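You operate a simulated robot arm through the tools that you are given. There is no shell and no other tool. Be economical: measure what you need, move in short steps, check, and stop when the job is done.

You run a simulated two-armed robot. Do the job below in one go: nothing can be reset, and whatever is moved stays where it is left.

TASK
Swap the short bar in the blue clamp for the long one, clamp it tight and load it.
Fine: short bar on the bench; hold the clamp while you turn its knob; the clamp goes on the trolley deck.

It is judged by the outcome, as a careful person would: the job done as asked, and still so three seconds after it is handed in. It fails if anything else is knocked over, pushed out of place, dropped, spilled or broken.

THE ROBOT
Two 7-joint arms with two-finger parallel grippers on one trunk, on a base that drives. Base frame: it is fixed to the floor where the robot stands at the start and does not move with it; the origin is under the middle of the robot, x ahead of it, y to its left, z up; the surface under the hand at the start is at about z = 0.85. Units: m, degrees, N and s.
The left shoulder is at the start at [0.05, 0.177, 1.129], the right one opposite. With the tool pointing down near the work surface each hand reaches from about 0.22 to 0.7 m from the robot's upright axis, wherever it stands, measured 20 degrees to its own side. Places, roughly: bed of the blue clamp [0.5, -0.1, 0.9]; clamp [0.5, 1.25, 0.75]; deck of the panel trolley [0.6, -1.1, 0.5]; red clamp knob [0.5, 1.3, 0.8]; top of the packing bench [0.6, 0.2, 0.8]; yellow-ended bar [0.75, 1.25, 0.75]. Payload 3.43 kg a hand.
Tool frame (each hand has its own): the origin (TCP) lies between the finger pads and is the grasp point; the fingertips stand 0.034 m ahead of it; z points along the fingers, y is the line along which they close. The gripper opens to 0.128 m. The fingers are 0.024 m wide and 0.012 m thick; the gripper's body (0.048 by 0.13 m) begins 0.096 m behind the TCP.
Orientation is that of the tool frame in the base frame, as a unit quaternion [w, x, y, z]. With the fingers straight down and closing along the base's y, the tool's x points along the base's -x, its y along +y and its z along -z.

THE INTERFACE
- The arms move only by the tool step_arm. It takes "left_increments", "right_increments" or both (then of equal length, played together; a hand with none holds still); each is a list of rows, each an object (a shift or turn left out is 0, a gripper value left out holds the last) with "jaw": the closure, from 0 (fully open) to 1 (shut); "offset": the shift along the tool's x, y, z in m, a list of three; "rot": the turn, a rotation vector about the tool's x, y, z in degrees, a list of three. In form: [{"jaw": jaw, "offset": [tx, ty, tz], "rot": [ax, ay, az]}, ...]. A call has 1 to 12 rows; each row shifts and turns the commanded pose from where the row before left it, along the tool's axes as they then stand. A row lasts 0.2 s, in which the tool goes at most 0.05 m and 8.6 degrees; a call with a longer step from one row to the next is refused whole, and so is a gripper value outside its range. Where a pose cannot be reached the arm comes as near as it can. A force on the tool above 40 N (or 10 N above the force at the start of the call, whichever is more), or a blocked arm, ends the call early, and 0.2 s more pass. Each finger travels about 0.108 m/s and halts on what it meets, pressing with about 32 N; the grip force reading is that of the motor and also rises with nothing between the fingers. The clock runs only during rows and for 0.2 s after the last one: add rows that do not move to give the fingers time. It gives the time, the measured TCP pose, the force on the tool (base axes), the opening and the grip force at its end, in the units of the frame above (readings bear some noise), with the torque about the TCP (base axes, N m) and any sound that the robot's microphone picked up.
- Cameras (640 x 400 px; columns grow to the right, rows downward): "scene" is now at [0.1582, -0.0358, 1.3186]; the picture's right is [-0.22, -0.98, 0.00], its down [-0.31, 0.07, -0.95] and it looks along [0.93, -0.21, -0.32] (base axes); focal length 214 px, centre (320, 200). "left" rides on the left gripper at [0.076, 0.011, -0.16] in its tool frame; the picture's right is [-0.15, 0.99, 0.00], its down [-0.88, -0.13, -0.46] and it looks along [-0.45, -0.07, 0.89] (tool axes); focal length 234 px, centre (320, 200). "right" rides on the right gripper at [0.076, -0.011, -0.16] in its tool frame; the picture's right is [0.15, 0.99, 0.00], its down [-0.88, 0.13, -0.46] and it looks along [-0.45, 0.07, 0.89] (tool axes); focal length 234 px, centre (320, 200). There is no depth. A picture from a camera that has moved, and an enlarged one, comes with that camera's place and axes in the base frame and with its lens. The place of the scene camera against the robot may be out by one fixed shift of up to 0.018 m in any direction.
- grab_frame(camera): a new picture of that camera. The clock stands still meanwhile.
- lift_body(by): slides the trunk up (or, below 0, down) by that many m; the arms and the scene camera ride with it, the base frame stays. It gives what a move gives, with no picture.
- roll_base(legs): drives the robot by 1 to 6 legs, each [ahead, turn to the left] in m and degrees, along the robot's own axes; the way and the turn of a leg run together, so that a leg with both is an arc; at most 1.5 m and 180 degrees a leg. The arms and the cameras ride along, it lands a little off, and it stops where it bumps. It gives what a move gives.
- pan_tilt(pan, tilt): turns the head with the scene camera to pan (to the left, within 80 degrees either way) and tilt (down, from -29 to 69), counted from straight ahead of the robot. It gives what a move gives.
- close_up(camera, box): a new picture of the part [left, top, right, bottom] of that camera's present view, enlarged. The clock stands still meanwhile.
- close_job(): hands the job in; it is judged then, once.

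Go step by step. Nothing tells you exact positions but the pictures and the camera data: compare them with the known pose of the tool, close in by small moves and look again before you grip or let go. The budget is 120 turns and 100 pictures, counting those below and the enlarged ones. Unless the task says otherwise, let go and move clear before handing in, and close with one line.

The tools are called after "Call:" as name(argument=value, ...) on one line, values as JSON. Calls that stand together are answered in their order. step_arm: Moves the arms, as the interface text tells. Its arguments: {"type":"object","properties":{"left_increments":{"type":"array"},"right_increments":{"type":"array"}},"required":[]} The other tools are called the same way: lift_body (by) slides the trunk up or down; roll_base (legs) drives the base; pan_tilt (pan, tilt) turns the head that bears the scene camera; grab_frame (camera) takes a picture; close_up (camera, box) takes an enlarged picture of a part of a camera's view; close_job () hands the job in.

At the start:

```text
clock: 0.0
left_position: [0.3024, 0.0385, 1.2324]
left_tcp_rot: [0.0, -0.001, 1.0, -0.001]
left_contact_force: [0.1, -0.4, 0.5]
left_torque: [-0.02, -0.02, 0.0]
left_gripper_width: 0.1278
left_grip_force: 0.0
right_position: [0.4284, -0.2749, 1.2654]
right_tcp_rot: [0.001, 0.0, 1.0, 0.001]
right_contact_force: [0.3, -0.1, 0.0]
right_torque: [-0.03, 0.02, 0.04]
right_gripper_width: 0.1279
right_grip_force: 0.0
trunk travel left (down, up): [-0.3, 0.101]
robot x, y, heading: [-0.0021, 0.0021, 0.0]
head pan, tilt: [-12.6, 18.5]
```

scene: 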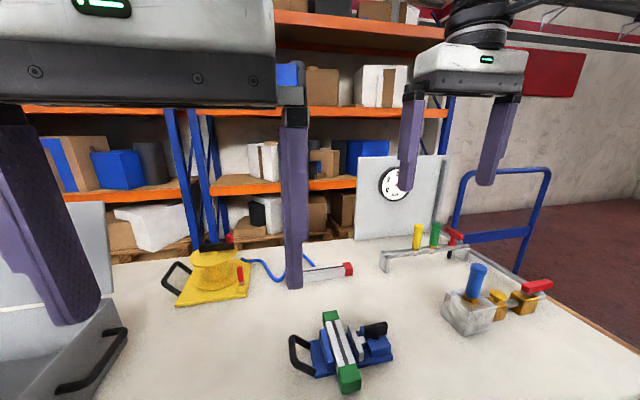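
right: 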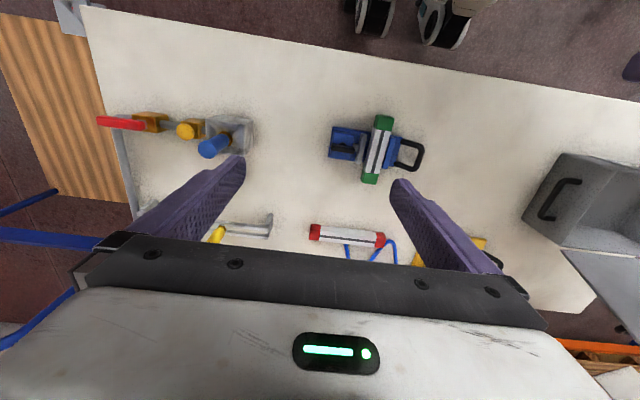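
left: 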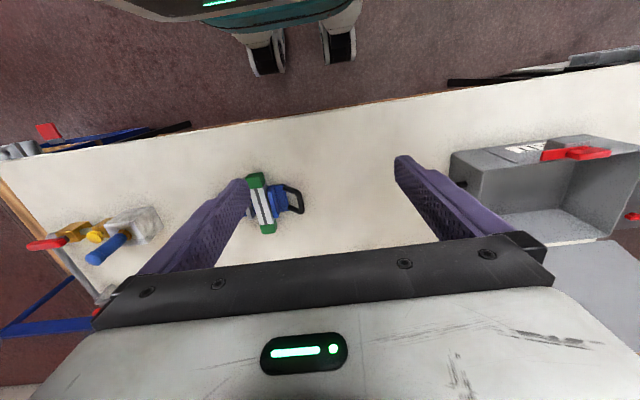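

I see the blue clamp on the bench holding a green-ended bar, a red-ended bar behind it, and other things. I'll look closer at the clamp and the candidates for the long bar first.

Call:
close_up(camera="scene", box=[270, 230, 430, 400])

Call:
close_up(camera="right", box=[300, 100, 460, 260])

Call:
pan_tilt(pan=70, tilt=30)

Call:
grab_frame(camera="scene")

Call:
pan_tilt(pan=-60, tilt=30)

Call:
grab_frame(camera="scene")

```text
2.35 times, centred on (350, 315) of scene
camera zoom: at [0.1582, -0.0358, 1.3186], right [-0.22, -0.98, 0.0], down [-0.31, 0.07, -0.95], along [0.93, -0.21, -0.32], focal length 505 px, centre (249, -71)
```

zoom: 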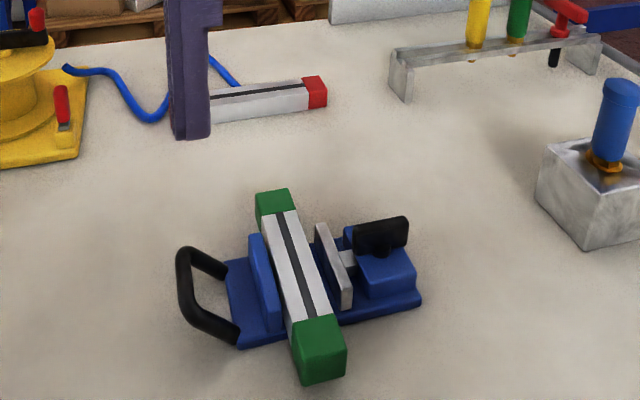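

```text
2.50 times, centred on (380, 180) of right
camera zoom: at [0.3512, -0.2865, 1.4247], right [-0.15, 0.99, 0.0], down [0.88, 0.13, 0.46], along [0.45, 0.07, -0.89], focal length 585 px, centre (170, 250)
```

zoom: 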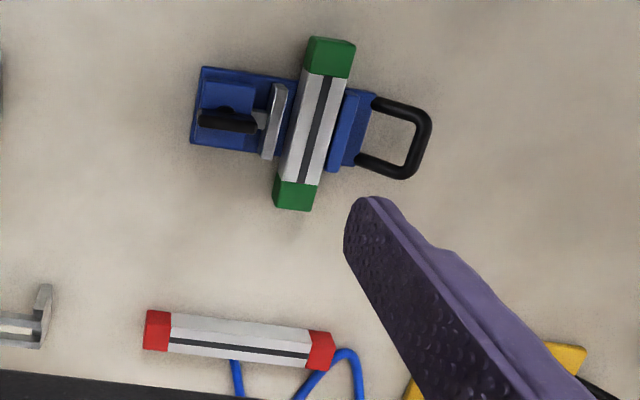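

```text
clock: 1.6
left_position: [0.3036, 0.0392, 1.2335]
left_tcp_rot: [0.001, -0.001, 1.0, -0.001]
left_contact_force: [0.6, 0.0, -0.2]
left_torque: [0.01, 0.01, -0.01]
left_gripper_width: 0.1277
left_grip_force: 0.1
right_position: [0.428, -0.2756, 1.2644]
right_tcp_rot: [-0.001, 0.0, 1.0, 0.0]
right_contact_force: [0.1, -0.8, -0.1]
right_torque: [-0.02, -0.01, -0.03]
right_gripper_width: 0.1279
right_grip_force: 0.1
trunk travel left (down, up): [-0.3, 0.101]
robot x, y, heading: [-0.0012, -0.0012, 0.1]
head pan, tilt: [70.0, 30.0]
```

```text
94 pictures are left
camera scene: at [0.0982, 0.0695, 1.3001], right [0.94, -0.34, 0.0], down [-0.17, -0.47, -0.87], along [0.3, 0.81, -0.5], focal length 214 px, centre (320, 200)
```

scene: 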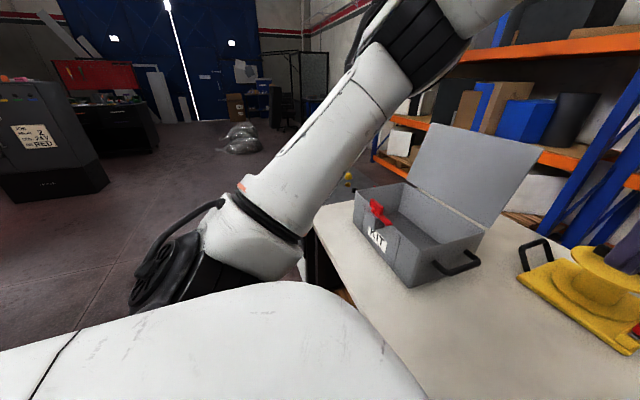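

```text
clock: 3.7
left_position: [0.3063, 0.0394, 1.2294]
left_tcp_rot: [-0.003, -0.011, 1.0, 0.001]
left_contact_force: [60.3, -39.0, -0.2]
left_torque: [6.82, 10.47, 3.57]
left_gripper_width: 0.1281
left_grip_force: 0.0
right_position: [0.4276, -0.2767, 1.2654]
right_tcp_rot: [0.0, 0.0, 1.0, 0.0]
right_contact_force: [-0.9, 0.3, -0.5]
right_torque: [0.0, -0.01, 0.01]
right_gripper_width: 0.128
right_grip_force: 0.1
trunk travel left (down, up): [-0.3, 0.101]
robot x, y, heading: [0.0014, 0.0035, 0.1]
head pan, tilt: [-60.0, 30.0]
```

```text
93 pictures are left
camera scene: at [0.1438, 0.0343, 1.3039], right [0.55, -0.84, 0.0], down [-0.39, -0.25, -0.89], along [0.74, 0.48, -0.46], focal length 214 px, centre (320, 200)
```

scene: 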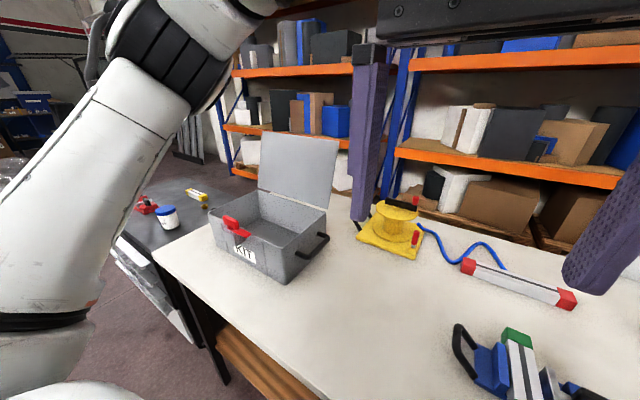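

The head bumped the left arm while panning, so it's stuck part way. I'll turn the head back off it, then move the left hand out of the way.

Call:
pan_tilt(pan=60, tilt=25)

Call:
grab_frame(camera="scene")

Call:
close_up(camera="scene", box=[0, 80, 120, 180])

Call:
step_arm(left_increments=[{"offset": [-0.03, 0.03, 0]}, {"offset": [-0.03, 0.03, 0]}, {"offset": [-0.03, 0.035, 0]}, {"offset": [-0.03, 0.035, 0]}, {"offset": [0, 0.04, 0]}, {"offset": [0, 0.04, 0]}])

```text
clock: 5.7
left_position: [0.3029, 0.0387, 1.2347]
left_tcp_rot: [0.0, -0.001, 1.0, 0.0]
left_contact_force: [-0.1, -0.6, 0.1]
left_torque: [0.0, -0.01, 0.01]
left_gripper_width: 0.128
left_grip_force: 0.1
right_position: [0.4266, -0.2761, 1.2643]
right_tcp_rot: [0.0, 0.0, 1.0, 0.0]
right_contact_force: [0.1, -1.3, 0.0]
right_torque: [-0.01, 0.02, 0.01]
right_gripper_width: 0.1281
right_grip_force: 0.1
trunk travel left (down, up): [-0.3, 0.101]
robot x, y, heading: [-0.0008, -0.0002, -0.1]
head pan, tilt: [60.0, 25.0]
```

```text
92 pictures are left
camera scene: at [0.1133, 0.0642, 1.3081], right [0.87, -0.5, 0.0], down [-0.21, -0.37, -0.91], along [0.45, 0.78, -0.42], focal length 214 px, centre (320, 200)
```

scene: 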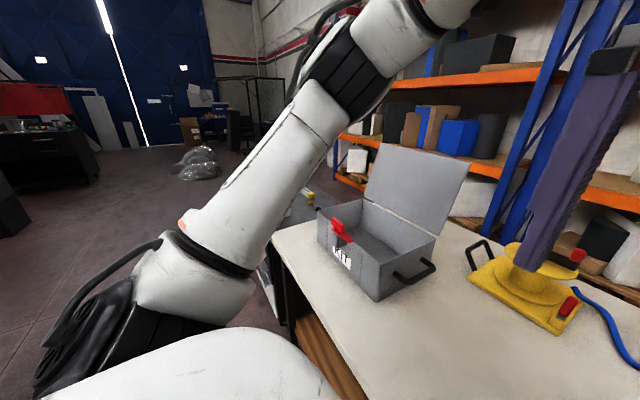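

```text
4.00 times, centred on (60, 130) of scene
camera zoom: at [0.1133, 0.0642, 1.3081], right [0.87, -0.5, 0.0], down [-0.21, -0.37, -0.91], along [0.45, 0.78, -0.42], focal length 858 px, centre (1360, 480)
```

zoom: 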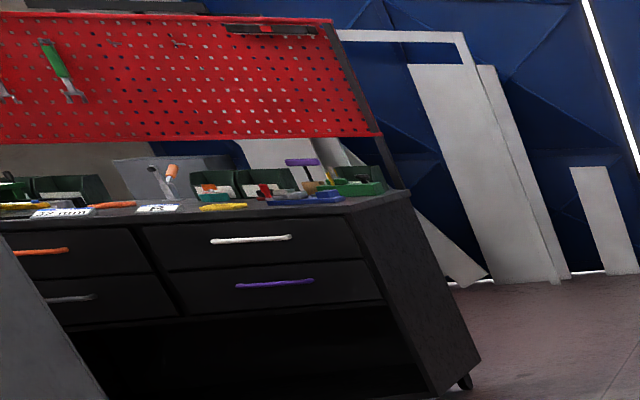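

```text
clock: 7.1
left_position: [0.4214, 0.2497, 1.234]
left_tcp_rot: [-0.001, 0.0, 1.0, 0.0]
left_contact_force: [-0.1, 0.6, 0.0]
left_torque: [-0.04, 0.0, -0.01]
left_gripper_width: 0.1281
left_grip_force: 0.3
right_position: [0.4261, -0.2751, 1.2657]
right_tcp_rot: [0.001, -0.001, 1.0, 0.001]
right_contact_force: [0.4, 0.2, 0.1]
right_torque: [0.03, 0.04, -0.01]
right_gripper_width: 0.1279
right_grip_force: 0.1
trunk travel left (down, up): [-0.3, 0.101]
robot x, y, heading: [-0.002, 0.0014, 0.1]
head pan, tilt: [60.0, 25.0]
```

Call:
pan_tilt(pan=36, tilt=25)

Call:
grab_frame(camera="scene")

Call:
pan_tilt(pan=-60, tilt=30)

Call:
grab_frame(camera="scene")

Call:
pan_tilt(pan=0, tilt=45)

Call:
grab_frame(camera="scene")

```text
clock: 8.0
left_position: [0.4223, 0.2482, 1.2337]
left_tcp_rot: [0.0, -0.001, 1.0, -0.001]
left_contact_force: [-0.1, 0.3, 0.2]
left_torque: [-0.05, 0.02, -0.02]
left_gripper_width: 0.1276
left_grip_force: 0.0
right_position: [0.427, -0.2762, 1.2652]
right_tcp_rot: [0.0, 0.0, 1.0, 0.0]
right_contact_force: [0.0, 0.0, 0.4]
right_torque: [0.0, 0.03, -0.01]
right_gripper_width: 0.1278
right_grip_force: 0.0
trunk travel left (down, up): [-0.3, 0.101]
robot x, y, heading: [-0.0055, -0.0009, 0.0]
head pan, tilt: [36.0, 25.0]
```

```text
90 pictures are left
camera scene: at [0.1417, 0.0387, 1.3081], right [0.59, -0.81, 0.0], down [-0.34, -0.25, -0.91], along [0.73, 0.53, -0.42], focal length 214 px, centre (320, 200)
```

scene: 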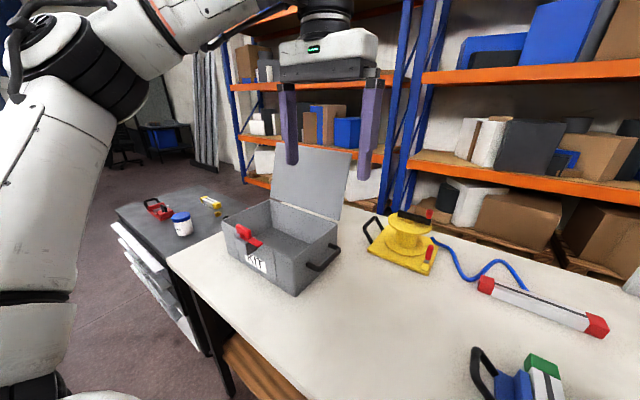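

```text
clock: 9.7
left_position: [0.4227, 0.2473, 1.2342]
left_tcp_rot: [0.0, -0.001, 1.0, -0.002]
left_contact_force: [0.0, 0.5, 0.4]
left_torque: [0.0, -0.03, 0.04]
left_gripper_width: 0.128
left_grip_force: 0.1
right_position: [0.4275, -0.2759, 1.264]
right_tcp_rot: [0.001, 0.0, 1.0, 0.0]
right_contact_force: [0.0, 0.2, -0.2]
right_torque: [0.0, -0.01, -0.02]
right_gripper_width: 0.1278
right_grip_force: 0.1
trunk travel left (down, up): [-0.3, 0.101]
robot x, y, heading: [0.0025, -0.0, 0.0]
head pan, tilt: [-60.0, 30.0]
```

```text
89 pictures are left
camera scene: at [0.1125, -0.0938, 1.3001], right [-0.87, -0.5, 0.0], down [-0.25, 0.43, -0.87], along [0.43, -0.75, -0.5], focal length 214 px, centre (320, 200)
```

scene: 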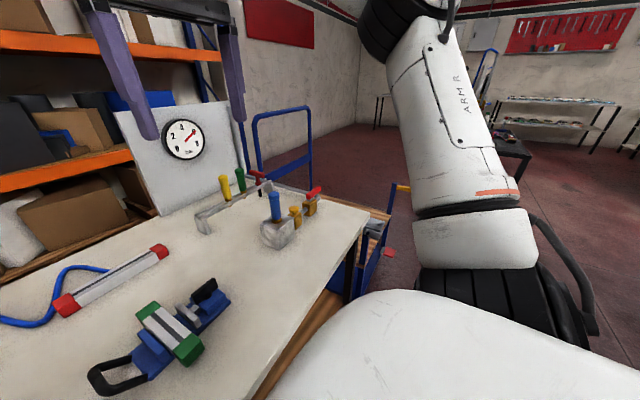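

```text
clock: 11.0
left_position: [0.4211, 0.2476, 1.2346]
left_tcp_rot: [0.0, -0.001, 1.0, -0.001]
left_contact_force: [-0.2, 0.0, -0.1]
left_torque: [0.02, 0.01, 0.03]
left_gripper_width: 0.1278
left_grip_force: 0.0
right_position: [0.4276, -0.2755, 1.2655]
right_tcp_rot: [0.001, 0.0, 1.0, 0.0]
right_contact_force: [-0.2, -0.5, -0.2]
right_torque: [-0.01, -0.01, -0.03]
right_gripper_width: 0.1281
right_grip_force: 0.1
trunk travel left (down, up): [-0.3, 0.101]
robot x, y, heading: [-0.0002, 0.0002, -0.1]
head pan, tilt: [0.0, 45.0]
```

```text
88 pictures are left
camera scene: at [0.1485, -0.0156, 1.2775], right [0.0, -1.0, 0.0], down [-0.71, 0.0, -0.71], along [0.71, 0.0, -0.71], focal length 214 px, centre (320, 200)
```

scene: 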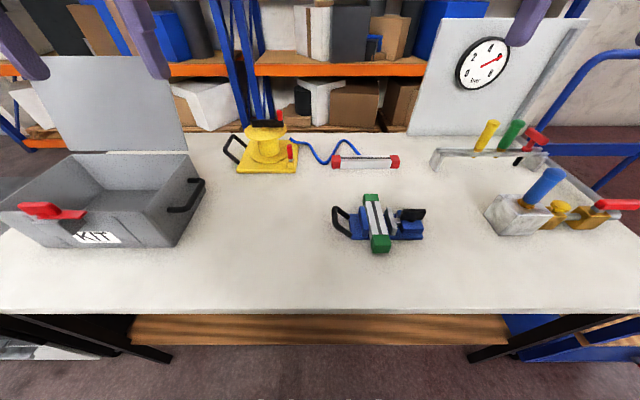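

The red-ended bar near the clamp is clearly longer than the green one. I'll check the yellow-ended bar on the far table before choosing.

Call:
pan_tilt(pan=45, tilt=25)

Call:
close_up(camera="scene", box=[160, 150, 320, 250])

Call:
pan_tilt(pan=0, tilt=40)

Call:
close_up(camera="scene", box=[310, 110, 450, 230])

```text
clock: 12.1
left_position: [0.4223, 0.2496, 1.2335]
left_tcp_rot: [0.0, 0.0, 1.0, 0.0]
left_contact_force: [0.4, -0.2, -0.3]
left_torque: [-0.01, -0.01, -0.01]
left_gripper_width: 0.1284
left_grip_force: 0.0
right_position: [0.4268, -0.2752, 1.2646]
right_tcp_rot: [-0.001, 0.0, 1.0, 0.0]
right_contact_force: [-0.9, 1.0, -0.5]
right_torque: [-0.01, 0.04, 0.0]
right_gripper_width: 0.1281
right_grip_force: 0.1
trunk travel left (down, up): [-0.3, 0.101]
robot x, y, heading: [0.001, 0.0029, -0.1]
head pan, tilt: [45.0, 25.0]
```

```text
4.00 times, centred on (240, 200) of scene
camera zoom: at [0.1324, 0.0496, 1.308], right [0.71, -0.71, 0.0], down [-0.3, -0.3, -0.91], along [0.64, 0.64, -0.42], focal length 858 px, centre (640, 200)
```

zoom: 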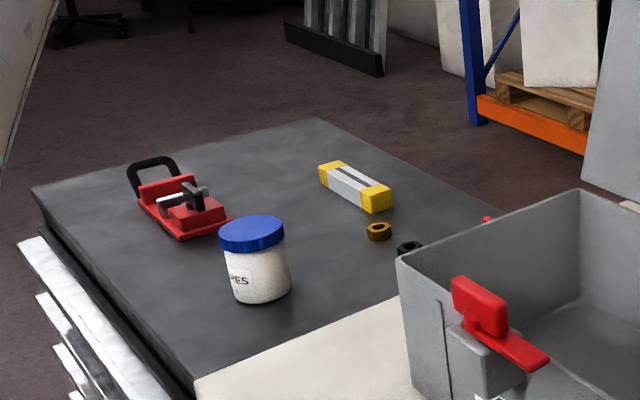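

```text
clock: 13.2
left_position: [0.4234, 0.2477, 1.2353]
left_tcp_rot: [-0.001, -0.001, 1.0, 0.0]
left_contact_force: [-0.9, 1.1, 0.5]
left_torque: [-0.01, 0.0, 0.01]
left_gripper_width: 0.128
left_grip_force: 0.0
right_position: [0.4267, -0.2757, 1.2649]
right_tcp_rot: [0.0, 0.0, 1.0, 0.001]
right_contact_force: [0.7, 0.2, 0.2]
right_torque: [0.0, 0.02, 0.0]
right_gripper_width: 0.1281
right_grip_force: 0.0
trunk travel left (down, up): [-0.3, 0.101]
robot x, y, heading: [-0.0028, 0.0002, 0.2]
head pan, tilt: [0.0, 40.0]
```

```text
3.33 times, centred on (380, 170) of scene
camera zoom: at [0.1522, -0.0154, 1.2848], right [0.0, -1.0, 0.0], down [-0.64, 0.0, -0.77], along [0.77, 0.0, -0.64], focal length 715 px, centre (120, 300)
```

zoom: 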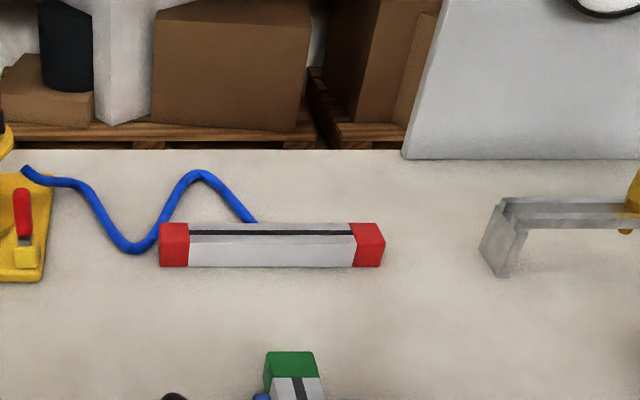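

The yellow bar matches the short one, so the red-ended bar (about 0.22 m, near [0.74, -0.17]) is the long one. Next I'll look closely at the clamp and its knob with the right wrist camera.

Call:
step_arm(right_increments=[{"offset": [0.012, 0.025, 0.03]}, {"offset": [0.012, 0.025, 0.03]}, {"offset": [0.012, 0.025, 0.03]}, {"offset": [0.012, 0.025, 0.03]}, {}])

Call:
grab_frame(camera="right")

Call:
close_up(camera="right", box=[200, 100, 440, 250])

Call:
pan_tilt(pan=-15, tilt=40)

Call:
grab_frame(camera="scene")

```text
clock: 14.4
left_position: [0.4222, 0.2475, 1.2343]
left_tcp_rot: [0.0, 0.0, 1.0, -0.001]
left_contact_force: [0.0, 0.3, -0.2]
left_torque: [0.0, -0.02, -0.01]
left_gripper_width: 0.1281
left_grip_force: 0.1
right_position: [0.3782, -0.1752, 1.1453]
right_tcp_rot: [0.0, 0.001, 1.0, 0.0]
right_contact_force: [-0.6, 0.8, 0.4]
right_torque: [0.0, -0.02, 0.0]
right_gripper_width: 0.128
right_grip_force: 0.0
trunk travel left (down, up): [-0.3, 0.101]
robot x, y, heading: [0.0008, -0.0015, 0.1]
head pan, tilt: [0.0, 40.0]
```

```text
85 pictures are left
camera right: at [0.3024, -0.1863, 1.3058], right [-0.15, 0.99, 0.0], down [0.88, 0.13, 0.46], along [0.45, 0.07, -0.89], focal length 234 px, centre (320, 200)
```

right: 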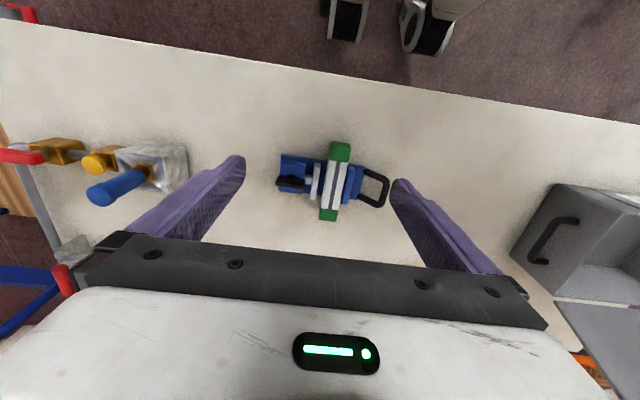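

```text
2.67 times, centred on (320, 175) of right
camera zoom: at [0.3024, -0.1863, 1.3058], right [-0.15, 0.99, 0.0], down [0.88, 0.13, 0.46], along [0.45, 0.07, -0.89], focal length 624 px, centre (320, 267)
```

zoom: 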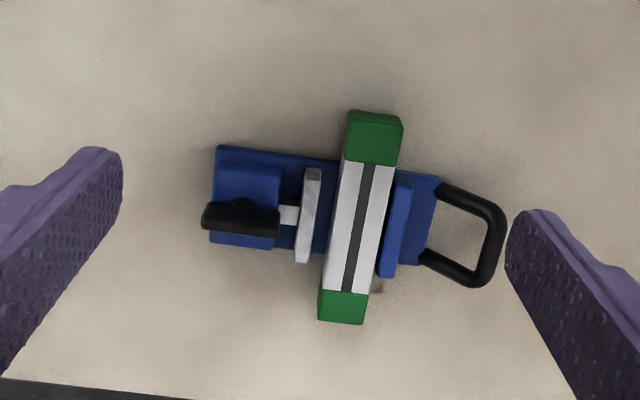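

```text
clock: 15.2
left_position: [0.4221, 0.2484, 1.2335]
left_tcp_rot: [0.0, -0.001, 1.0, -0.001]
left_contact_force: [-0.9, -0.1, -1.0]
left_torque: [-0.02, 0.02, 0.0]
left_gripper_width: 0.128
left_grip_force: 0.1
right_position: [0.3785, -0.1746, 1.1462]
right_tcp_rot: [0.0, 0.001, 1.0, 0.0]
right_contact_force: [0.1, -0.2, 0.4]
right_torque: [-0.02, -0.01, -0.01]
right_gripper_width: 0.128
right_grip_force: 0.0
trunk travel left (down, up): [-0.3, 0.101]
robot x, y, heading: [0.0033, 0.0022, 0.3]
head pan, tilt: [-15.0, 40.0]
```

```text
83 pictures are left
camera scene: at [0.1493, -0.0374, 1.2848], right [-0.26, -0.97, 0.0], down [-0.62, 0.17, -0.77], along [0.74, -0.2, -0.64], focal length 214 px, centre (320, 200)
```

scene: 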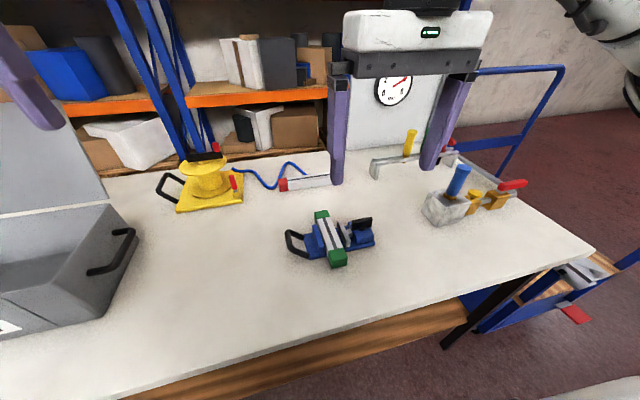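

The jaws, bar and knob are visible, but I need the knob's axis. I'll zoom in further.

Call:
close_up(camera="scene", box=[280, 200, 385, 275])

Call:
close_up(camera="right", box=[265, 135, 405, 225])

```text
5.33 times, centred on (332, 238) of scene
camera zoom: at [0.1493, -0.0374, 1.2848], right [-0.26, -0.97, 0.0], down [-0.62, 0.17, -0.77], along [0.74, -0.2, -0.64], focal length 1144 px, centre (253, 0)
```

zoom: 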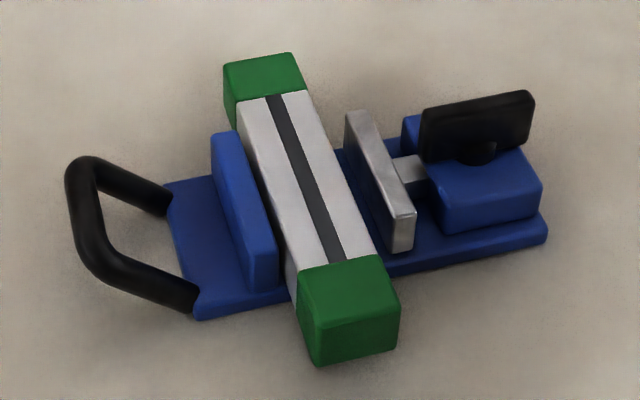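

```text
4.44 times, centred on (335, 180) of right
camera zoom: at [0.3028, -0.1862, 1.306], right [-0.15, 0.99, 0.0], down [0.88, 0.13, 0.46], along [0.45, 0.07, -0.89], focal length 1041 px, centre (253, 289)
```

zoom: 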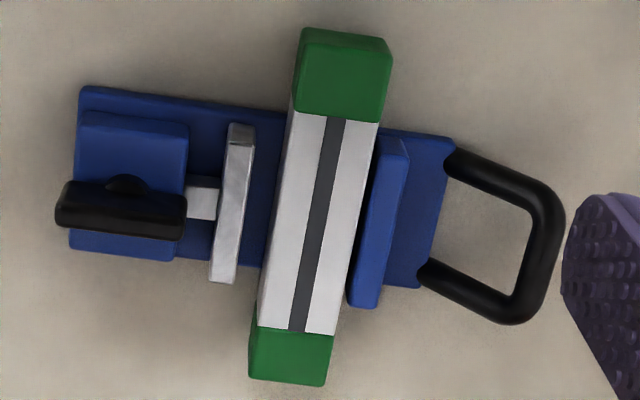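

The knob stands on a vertical axis on top of the block, and the jaws are already open with about 7 mm of gap on each side of the short bar. So I'll lift the green bar out by its near end with the right hand. First I'll hover over that end and check the alignment.

Call:
step_arm(right_increments=[{"offset": [-0.012, 0.014, 0.045], "jaw": 0.3}, {"offset": [-0.012, 0.014, 0.045]}, {"offset": [-0.012, 0.014, 0.045]}, {}])

Call:
grab_frame(camera="right")

Call:
grab_frame(camera="scene")

```text
clock: 16.2
left_position: [0.4217, 0.2479, 1.235]
left_tcp_rot: [0.0, 0.0, 1.0, 0.0]
left_contact_force: [0.2, 0.1, -0.3]
left_torque: [0.02, 0.0, 0.0]
left_gripper_width: 0.1282
left_grip_force: 0.0
right_position: [0.4145, -0.1351, 1.0107]
right_tcp_rot: [0.0, 0.0, 1.0, -0.001]
right_contact_force: [-0.5, 0.1, -0.8]
right_torque: [0.02, 0.01, 0.02]
right_gripper_width: 0.0898
right_grip_force: 0.0
trunk travel left (down, up): [-0.3, 0.101]
robot x, y, heading: [-0.0008, -0.0044, -0.0]
head pan, tilt: [-15.0, 40.0]
```

```text
80 pictures are left
camera right: at [0.3392, -0.1452, 1.1703], right [-0.15, 0.99, 0.0], down [0.88, 0.13, 0.46], along [0.45, 0.07, -0.89], focal length 234 px, centre (320, 200)
```

right: 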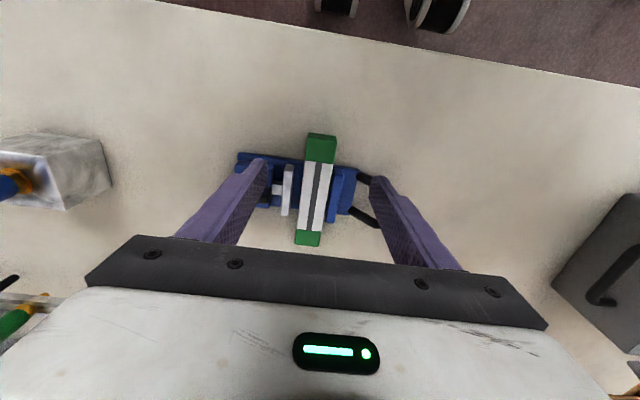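

```text
79 pictures are left
camera scene: at [0.1491, -0.0375, 1.2848], right [-0.26, -0.97, 0.0], down [-0.62, 0.17, -0.77], along [0.74, -0.2, -0.64], focal length 214 px, centre (320, 200)
```

scene: 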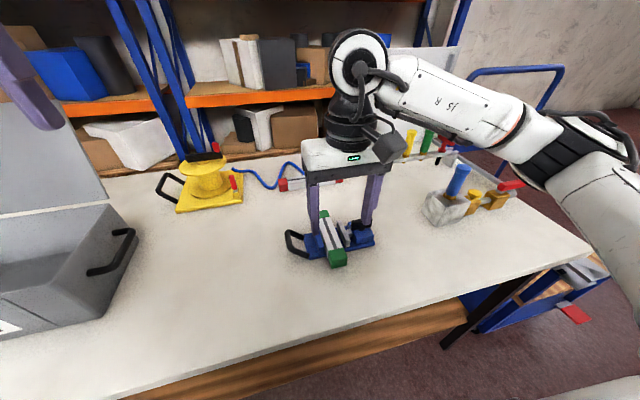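

The near green cap centre works out at about [0.411, -0.134], right under the hand. I'll go down around it and look before closing.

Call:
step_arm(right_increments=[{"offset": [0.002, 0.001, 0.04]}, {"offset": [0.002, 0, 0.04]}, {"offset": [0, 0, 0.03]}, {}])

Call:
close_up(camera="right", box=[220, 100, 420, 260])

Call:
close_up(camera="scene", box=[260, 170, 420, 280])

```text
clock: 17.2
left_position: [0.4228, 0.2481, 1.2345]
left_tcp_rot: [0.0, -0.001, 1.0, -0.001]
left_contact_force: [0.7, 0.6, -0.1]
left_torque: [-0.02, -0.03, 0.02]
left_gripper_width: 0.128
left_grip_force: 0.1
right_position: [0.4106, -0.1334, 0.9041]
right_tcp_rot: [0.0, 0.0, 1.0, 0.0]
right_contact_force: [0.5, 0.2, -0.1]
right_torque: [-0.02, 0.02, -0.02]
right_gripper_width: 0.0896
right_grip_force: 0.3
trunk travel left (down, up): [-0.3, 0.101]
robot x, y, heading: [0.0001, 0.002, -0.1]
head pan, tilt: [-15.0, 40.0]
```

```text
2.50 times, centred on (320, 180) of right
camera zoom: at [0.334, -0.1452, 1.064], right [-0.15, 0.99, 0.0], down [0.88, 0.13, 0.46], along [0.45, 0.07, -0.89], focal length 585 px, centre (320, 250)
```

zoom: 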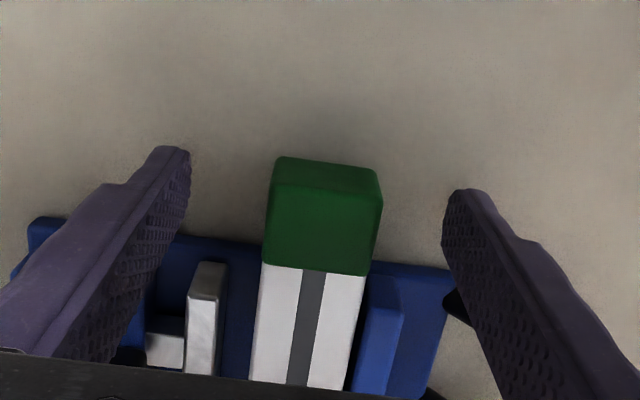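

```text
3.64 times, centred on (340, 225) of scene
camera zoom: at [0.1493, -0.0375, 1.2848], right [-0.26, -0.97, 0.0], down [-0.62, 0.17, -0.77], along [0.74, -0.2, -0.64], focal length 780 px, centre (247, 109)
```

zoom: 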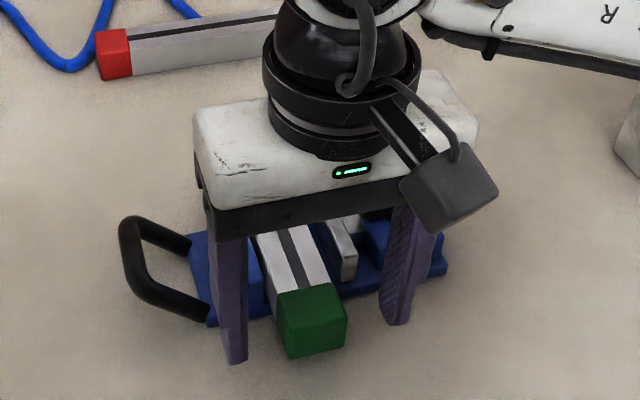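

The cap sits centred between the fingers. I'll drop the last centimetre, close, and lift a little to see whether it comes freely.

Call:
step_arm(right_increments=[{"offset": [0, 0, 0.012]}, {"jaw": 1.0}, {}, {}, {}])

```text
clock: 18.4
left_position: [0.4228, 0.2489, 1.2328]
left_tcp_rot: [0.0, -0.001, 1.0, -0.001]
left_contact_force: [-0.4, -0.2, -0.2]
left_torque: [-0.01, -0.02, -0.03]
left_gripper_width: 0.1278
left_grip_force: 0.2
right_position: [0.4108, -0.1342, 0.8901]
right_tcp_rot: [0.0, 0.0, 1.0, 0.0]
right_contact_force: [0.0, 0.3, -0.7]
right_torque: [0.07, 0.03, 0.04]
right_gripper_width: 0.0354
right_grip_force: 31.9
trunk travel left (down, up): [-0.3, 0.101]
robot x, y, heading: [0.0016, 0.0003, 0.1]
head pan, tilt: [-15.0, 40.0]
```

Call:
step_arm(right_increments=[{"offset": [0, 0, -0.015]}, {"offset": [0, 0, -0.02]}, {"offset": [0, 0, -0.03]}, {}])

Call:
grab_frame(camera="right")

Call:
grab_frame(camera="scene")

```text
clock: 19.4
left_position: [0.4222, 0.2473, 1.2354]
left_tcp_rot: [0.0, -0.001, 1.0, -0.001]
left_contact_force: [0.8, 0.2, 0.6]
left_torque: [0.02, 0.03, 0.0]
left_gripper_width: 0.1277
left_grip_force: 0.1
right_position: [0.4108, -0.1325, 0.9534]
right_tcp_rot: [0.0, 0.0, 1.0, 0.0]
right_contact_force: [0.6, 0.3, -0.7]
right_torque: [-0.02, 0.13, 0.04]
right_gripper_width: 0.0352
right_grip_force: 32.2
trunk travel left (down, up): [-0.3, 0.101]
robot x, y, heading: [-0.0007, -0.0005, 0.2]
head pan, tilt: [-15.0, 40.0]
```

```text
76 pictures are left
camera right: at [0.3364, -0.1441, 1.1137], right [-0.15, 0.99, 0.0], down [0.88, 0.13, 0.46], along [0.45, 0.07, -0.89], focal length 234 px, centre (320, 200)
```

right: 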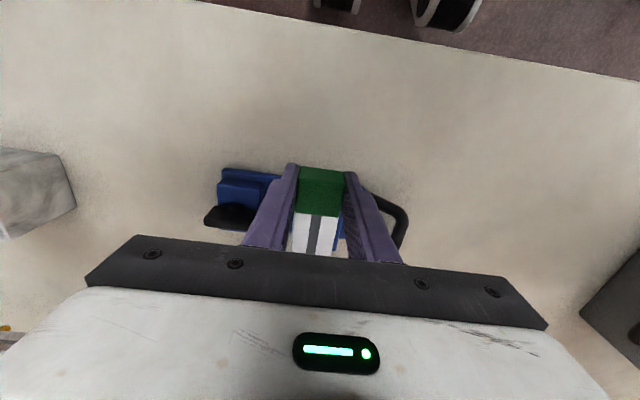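

```text
75 pictures are left
camera scene: at [0.1495, -0.0376, 1.2847], right [-0.26, -0.97, 0.0], down [-0.62, 0.17, -0.77], along [0.74, -0.2, -0.64], focal length 214 px, centre (320, 200)
```

scene: 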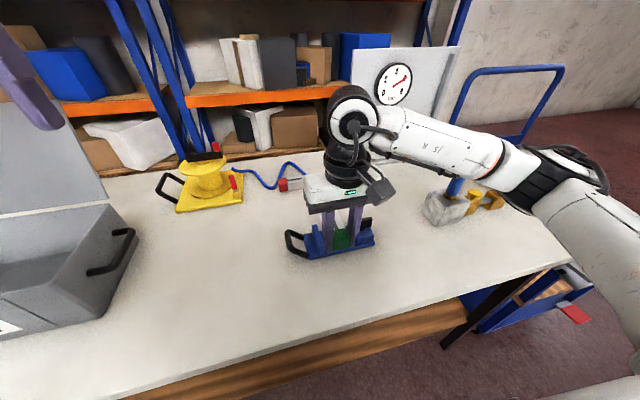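

The short bar lifts free, but the fingertips reach below its underside, so they would hit the bench before the bar does. I'll set it back, grip about 13 mm higher, and lift again.

Call:
step_arm(right_increments=[{"offset": [0, 0, 0.03]}, {"offset": [0, 0, 0.02]}, {"offset": [0, 0, 0.014]}, {"jaw": 0.55}, {}, {"offset": [0, 0, -0.014]}, {"jaw": 1.0}, {}, {}])

Call:
step_arm(right_increments=[{"offset": [0, 0, -0.02]}, {"offset": [0, 0, -0.03]}, {"offset": [0, 0, -0.03]}, {"offset": [0, 0, -0.01]}, {}])

Call:
close_up(camera="scene", box=[260, 150, 420, 270])

Call:
close_up(camera="right", box=[200, 130, 440, 270])

```text
clock: 21.4
left_position: [0.4219, 0.2492, 1.2343]
left_tcp_rot: [0.0, -0.001, 1.0, -0.001]
left_contact_force: [0.3, -0.3, -0.4]
left_torque: [-0.03, 0.01, 0.0]
left_gripper_width: 0.128
left_grip_force: 0.1
right_position: [0.4104, -0.1317, 0.9009]
right_tcp_rot: [-0.001, 0.0, 1.0, -0.001]
right_contact_force: [-0.5, -0.5, -0.2]
right_torque: [0.0, 0.07, 0.0]
right_gripper_width: 0.0353
right_grip_force: 32.3
trunk travel left (down, up): [-0.3, 0.101]
robot x, y, heading: [0.0019, 0.0006, 0.2]
head pan, tilt: [-15.0, 40.0]
```

```text
clock: 22.6
left_position: [0.4218, 0.2486, 1.235]
left_tcp_rot: [0.0, -0.001, 1.0, 0.0]
left_contact_force: [-0.2, 0.0, 0.5]
left_torque: [0.0, -0.01, -0.03]
left_gripper_width: 0.128
left_grip_force: 0.0
right_position: [0.4114, -0.132, 0.9923]
right_tcp_rot: [0.0, 0.0, 1.0, 0.0]
right_contact_force: [0.9, -0.6, -1.3]
right_torque: [0.03, 0.12, 0.0]
right_gripper_width: 0.0357
right_grip_force: 31.7
trunk travel left (down, up): [-0.3, 0.101]
robot x, y, heading: [-0.0034, -0.0024, 0.2]
head pan, tilt: [-15.0, 40.0]
```

```text
3.33 times, centred on (340, 210) of scene
camera zoom: at [0.1494, -0.0375, 1.2847], right [-0.26, -0.97, 0.0], down [-0.62, 0.17, -0.77], along [0.74, -0.2, -0.64], focal length 715 px, centre (253, 167)
```

zoom: 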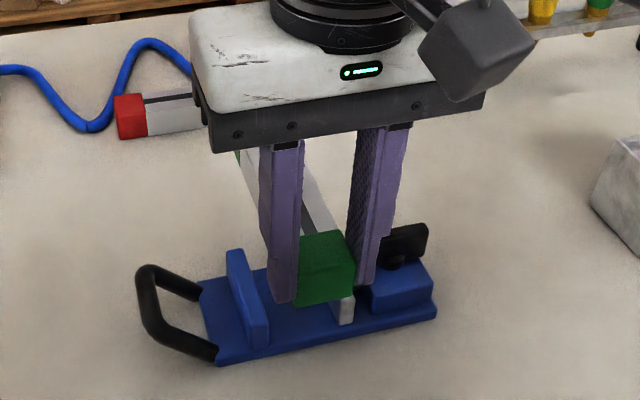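

```text
2.67 times, centred on (320, 200) of right
camera zoom: at [0.3353, -0.143, 1.1526], right [-0.15, 0.99, 0.0], down [0.88, 0.13, 0.46], along [0.45, 0.07, -0.89], focal length 624 px, centre (320, 200)
```

zoom: 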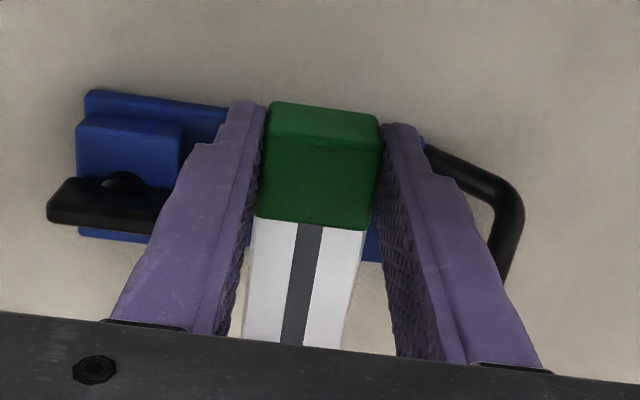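

The short bar is held level. I'll carry it over to clear bench at about y = -0.32 and lower it.

Call:
step_arm(right_increments=[{"offset": [0, 0, -0.02]}, {"offset": [0, -0.04, 0]}, {"offset": [0, -0.05, 0]}, {"offset": [0, -0.05, 0]}, {"offset": [0, -0.05, 0]}, {"offset": [0, 0, 0.04]}, {"offset": [0, 0, 0.04]}, {"offset": [0, 0, 0.03]}, {}])

Call:
grab_frame(camera="scene")

Call:
grab_frame(camera="right")

```text
clock: 24.6
left_position: [0.4229, 0.249, 1.235]
left_tcp_rot: [-0.001, -0.001, 1.0, -0.001]
left_contact_force: [-0.5, -0.3, -0.4]
left_torque: [0.03, 0.0, -0.01]
left_gripper_width: 0.128
left_grip_force: 0.1
right_position: [0.408, -0.3247, 0.9022]
right_tcp_rot: [0.0, 0.0, 1.0, 0.0]
right_contact_force: [-0.6, 0.1, -1.9]
right_torque: [-0.02, 0.08, -0.02]
right_gripper_width: 0.0351
right_grip_force: 31.8
trunk travel left (down, up): [-0.3, 0.101]
robot x, y, heading: [-0.0017, 0.0029, 0.2]
head pan, tilt: [-15.0, 40.0]
```

```text
72 pictures are left
camera scene: at [0.1494, -0.0375, 1.2847], right [-0.26, -0.97, 0.0], down [-0.62, 0.17, -0.77], along [0.74, -0.2, -0.64], focal length 214 px, centre (320, 200)
```

scene: 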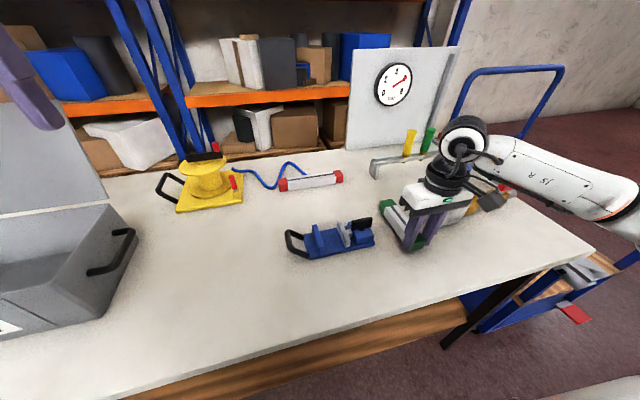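

```text
71 pictures are left
camera right: at [0.3305, -0.3366, 1.0617], right [-0.15, 0.99, 0.0], down [0.88, 0.13, 0.46], along [0.45, 0.07, -0.89], focal length 234 px, centre (320, 200)
```

right: 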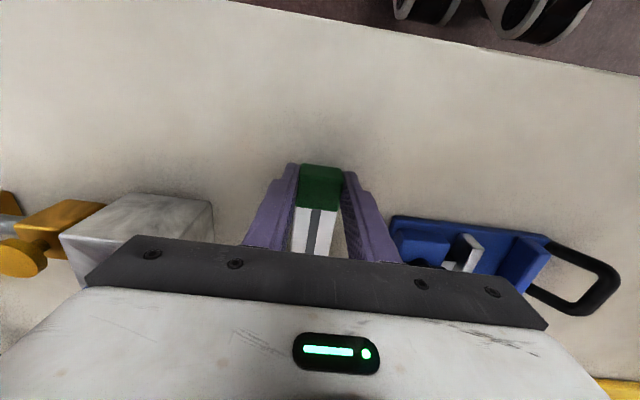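

The bar is close above the bench and clear of the grey block. I'll lower it in 3 mm steps.

Call:
step_arm(right_increments=[{"offset": [0, 0, 0.004]}, {"offset": [0, 0, 0.004]}, {}])

Call:
step_arm(right_increments=[{"offset": [0, 0, 0.003]}, {"offset": [0, 0, 0.003]}, {}])

```text
clock: 25.4
left_position: [0.4232, 0.249, 1.2336]
left_tcp_rot: [0.0, -0.002, 1.0, -0.001]
left_contact_force: [-0.7, 0.1, -0.4]
left_torque: [0.02, 0.02, 0.01]
left_gripper_width: 0.128
left_grip_force: 0.1
right_position: [0.4086, -0.325, 0.8947]
right_tcp_rot: [-0.001, 0.001, 1.0, 0.0]
right_contact_force: [0.3, 0.5, -2.0]
right_torque: [0.01, 0.07, 0.03]
right_gripper_width: 0.0353
right_grip_force: 32.1
trunk travel left (down, up): [-0.3, 0.101]
robot x, y, heading: [-0.0011, 0.0016, -0.1]
head pan, tilt: [-15.0, 40.0]
```

```text
clock: 26.2
left_position: [0.4231, 0.2489, 1.2328]
left_tcp_rot: [0.0, -0.001, 1.0, -0.001]
left_contact_force: [-0.1, 0.1, -1.4]
left_torque: [-0.02, -0.02, 0.0]
left_gripper_width: 0.1281
left_grip_force: 0.2
right_position: [0.4111, -0.3235, 0.8896]
right_tcp_rot: [0.001, 0.0, 1.0, 0.0]
right_contact_force: [-0.5, 0.1, 2.3]
right_torque: [-0.03, 0.01, 0.0]
right_gripper_width: 0.0353
right_grip_force: 32.4
trunk travel left (down, up): [-0.3, 0.101]
robot x, y, heading: [0.0057, 0.0035, -0.1]
head pan, tilt: [-15.0, 40.0]
```

The bar has touched the bench. I'll release it, rise, and view the red bar and the empty clamp.

Call:
step_arm(right_increments=[{"offset": [0, 0, 0.001]}, {"jaw": 0.5}, {}, {"offset": [0, 0, -0.03]}, {"offset": [0, 0, -0.04]}, {"offset": [0, 0, -0.05]}, {"offset": [0, 0.02, -0.05]}, {"offset": [-0.03, 0.03, -0.02], "jaw": 0.3}, {"offset": [-0.04, 0.03, 0]}, {"offset": [-0.04, 0.03, 0]}, {}])

Call:
grab_frame(camera="right")

Call:
grab_frame(camera="scene")

```text
refused: row 7 steps farther than a row can; nothing moved
```

```text
70 pictures are left
camera right: at [0.3345, -0.3343, 1.0497], right [-0.15, 0.99, 0.0], down [0.88, 0.13, 0.46], along [0.45, 0.07, -0.89], focal length 234 px, centre (320, 200)
```

right: 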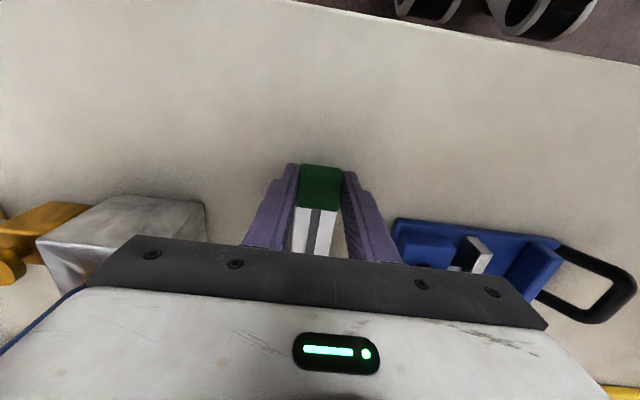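

```text
69 pictures are left
camera scene: at [0.1491, -0.0374, 1.2848], right [-0.26, -0.97, 0.0], down [-0.62, 0.17, -0.77], along [0.74, -0.2, -0.64], focal length 214 px, centre (320, 200)
```

scene: 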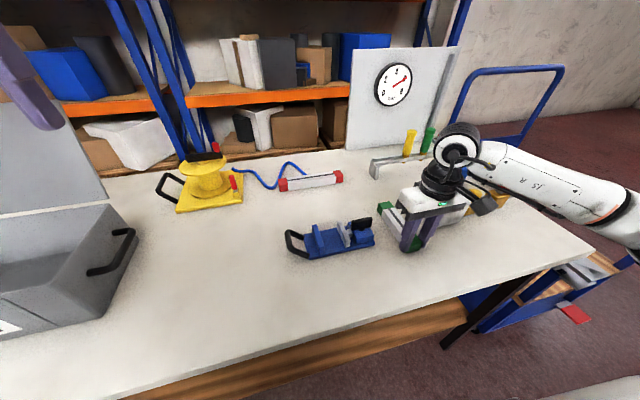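

One row was too long, so nothing moved. I'll resend it shorter.

Call:
step_arm(right_increments=[{"offset": [0, 0, 0.001]}, {"jaw": 0.5}, {}, {"offset": [0, 0, -0.03]}, {"offset": [0, 0, -0.045]}, {"offset": [0, 0, -0.045]}, {"offset": [0, 0, -0.045]}, {"offset": [-0.03, 0.03, -0.02], "jaw": 0.3}, {"offset": [-0.03, 0.035, 0]}, {"offset": [-0.03, 0.035, 0]}, {"offset": [-0.03, 0.035, 0]}, {}])

Call:
grab_frame(camera="right")

Call:
close_up(camera="right", box=[220, 100, 420, 240])

```text
clock: 28.8
left_position: [0.4217, 0.2486, 1.2339]
left_tcp_rot: [0.0, -0.001, 1.0, 0.0]
left_contact_force: [-0.4, -0.3, -0.1]
left_torque: [-0.01, 0.0, 0.0]
left_gripper_width: 0.128
left_grip_force: 0.0
right_position: [0.5301, -0.1881, 1.071]
right_tcp_rot: [0.0, 0.0, 1.0, -0.001]
right_contact_force: [0.8, -0.2, 0.4]
right_torque: [-0.01, 0.0, -0.01]
right_gripper_width: 0.0897
right_grip_force: 0.0
trunk travel left (down, up): [-0.3, 0.101]
robot x, y, heading: [-0.0036, 0.0011, -0.3]
head pan, tilt: [-15.0, 40.0]
```

```text
68 pictures are left
camera right: at [0.4528, -0.1988, 1.2305], right [-0.15, 0.99, 0.0], down [0.88, 0.13, 0.46], along [0.45, 0.07, -0.89], focal length 234 px, centre (320, 200)
```

right: 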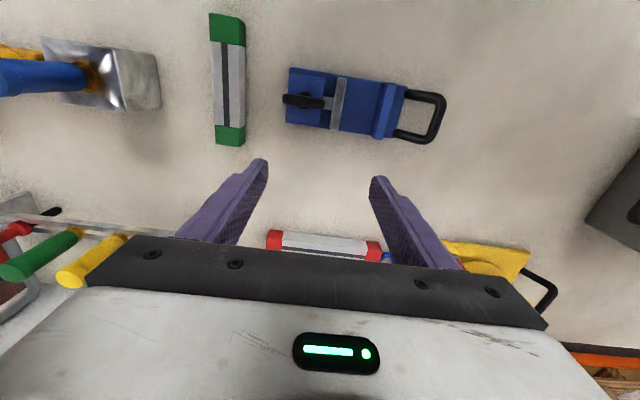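

```text
2.86 times, centred on (320, 170) of right
camera zoom: at [0.4528, -0.1988, 1.2305], right [-0.15, 0.99, 0.0], down [0.88, 0.13, 0.46], along [0.45, 0.07, -0.89], focal length 669 px, centre (320, 286)
```

zoom: 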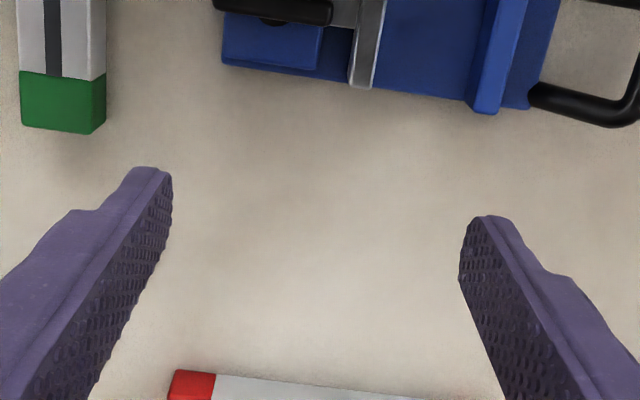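

The red bar is about 0.20 m long and centred near [0.718, -0.15, 0.87], and the jaw opening is about 0.05 m. I'll turn the right wrist 90° to straddle the bar across its width.

Call:
step_arm(right_increments=[{"rot": [0, 0, 8.2]}, {"rot": [0, 0, 8.2]}, {"rot": [0, 0, 8.2]}, {"rot": [0, 0, 8.2]}, {"rot": [0, 0, 8.2]}, {"rot": [0, 0, 8.2]}, {"rot": [0, 0, 8.2]}, {"rot": [0, 0, 8.2]}, {"rot": [0, 0, 8.2]}, {"rot": [0, 0, 8.2]}, {"rot": [0, 0, 8.2]}, {}])

```text
clock: 31.4
left_position: [0.423, 0.249, 1.235]
left_tcp_rot: [0.0, 0.0, 1.0, -0.001]
left_contact_force: [0.1, 0.3, 0.1]
left_torque: [0.02, 0.03, -0.02]
left_gripper_width: 0.1281
left_grip_force: 0.0
right_position: [0.5307, -0.1878, 1.0727]
right_tcp_rot: [0.0, 0.709, 0.705, 0.0]
right_contact_force: [-0.8, 0.1, 0.2]
right_torque: [-0.03, -0.02, -0.01]
right_gripper_width: 0.0896
right_grip_force: 0.1
trunk travel left (down, up): [-0.3, 0.101]
robot x, y, heading: [-0.0003, -0.0032, 0.1]
head pan, tilt: [-15.0, 40.0]
```

The turn worked; tool x is now +y and tool y is +x. I'll move above the grip point near [0.718, -0.09].

Call:
step_arm(right_increments=[{"offset": [0.02, 0.038, 0]}, {"offset": [0.02, 0.038, 0]}, {"offset": [0.02, 0.038, 0]}, {"offset": [0.02, 0.038, 0.01]}, {"offset": [0.018, 0.036, 0.03]}, {}, {}])

Call:
grab_frame(camera="right")

Call:
grab_frame(camera="scene")

```text
refused: row 5 steps farther than a row can; nothing moved
```

```text
66 pictures are left
camera right: at [0.5198, -0.1117, 1.2321], right [0.99, 0.14, 0.0], down [0.13, -0.88, 0.46], along [0.06, -0.45, -0.89], focal length 234 px, centre (320, 200)
```

right: 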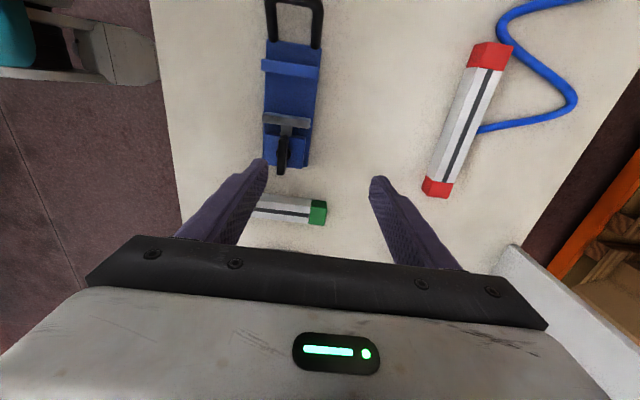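

```text
65 pictures are left
camera scene: at [0.1493, -0.0375, 1.2848], right [-0.26, -0.97, 0.0], down [-0.62, 0.17, -0.77], along [0.74, -0.2, -0.64], focal length 214 px, centre (320, 200)
```

scene: 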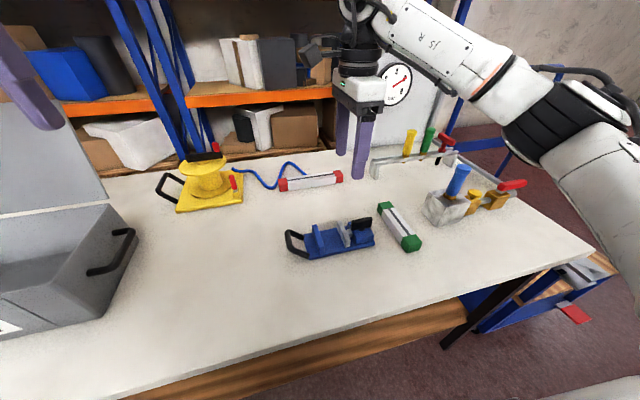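

The red bar's centre line comes out at x ≈ 0.729, with y from -0.254 to -0.043, and the blue cable stays clear of the grip point. Moving above [0.729, -0.087].

Call:
step_arm(right_increments=[{"offset": [0.0202, 0.0396, 0]}, {"offset": [0.0202, 0.0396, 0]}, {"offset": [0.0202, 0.0396, 0]}, {"offset": [0.0202, 0.0396, 0]}, {"offset": [0.0202, 0.0396, 0]}, {"offset": [0, 0, 0.04]}, {"offset": [0, 0, 0.04]}, {}, {}])

Call:
grab_frame(camera="right")

```text
clock: 33.4
left_position: [0.423, 0.2475, 1.2344]
left_tcp_rot: [0.0, -0.001, 1.0, -0.001]
left_contact_force: [0.2, -0.8, 0.2]
left_torque: [0.02, -0.01, 0.0]
left_gripper_width: 0.1279
left_grip_force: 0.0
right_position: [0.6292, -0.1289, 0.9724]
right_tcp_rot: [0.0, 0.708, 0.706, 0.0]
right_contact_force: [-0.8, -0.7, 0.0]
right_torque: [0.03, 0.04, 0.01]
right_gripper_width: 0.0896
right_grip_force: 0.1
right hand out of reach, approached as far as the arm can: row 3, 4, 5
trunk travel left (down, up): [-0.3, 0.101]
robot x, y, heading: [0.0016, -0.0009, -0.1]
head pan, tilt: [-15.0, 40.0]
```

```text
64 pictures are left
camera right: at [0.6174, -0.0532, 1.132], right [0.99, 0.14, 0.0], down [0.13, -0.88, 0.46], along [0.07, -0.45, -0.89], focal length 234 px, centre (320, 200)
```

right: 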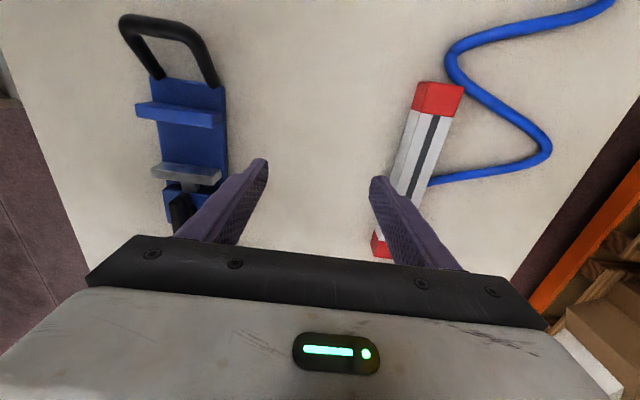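

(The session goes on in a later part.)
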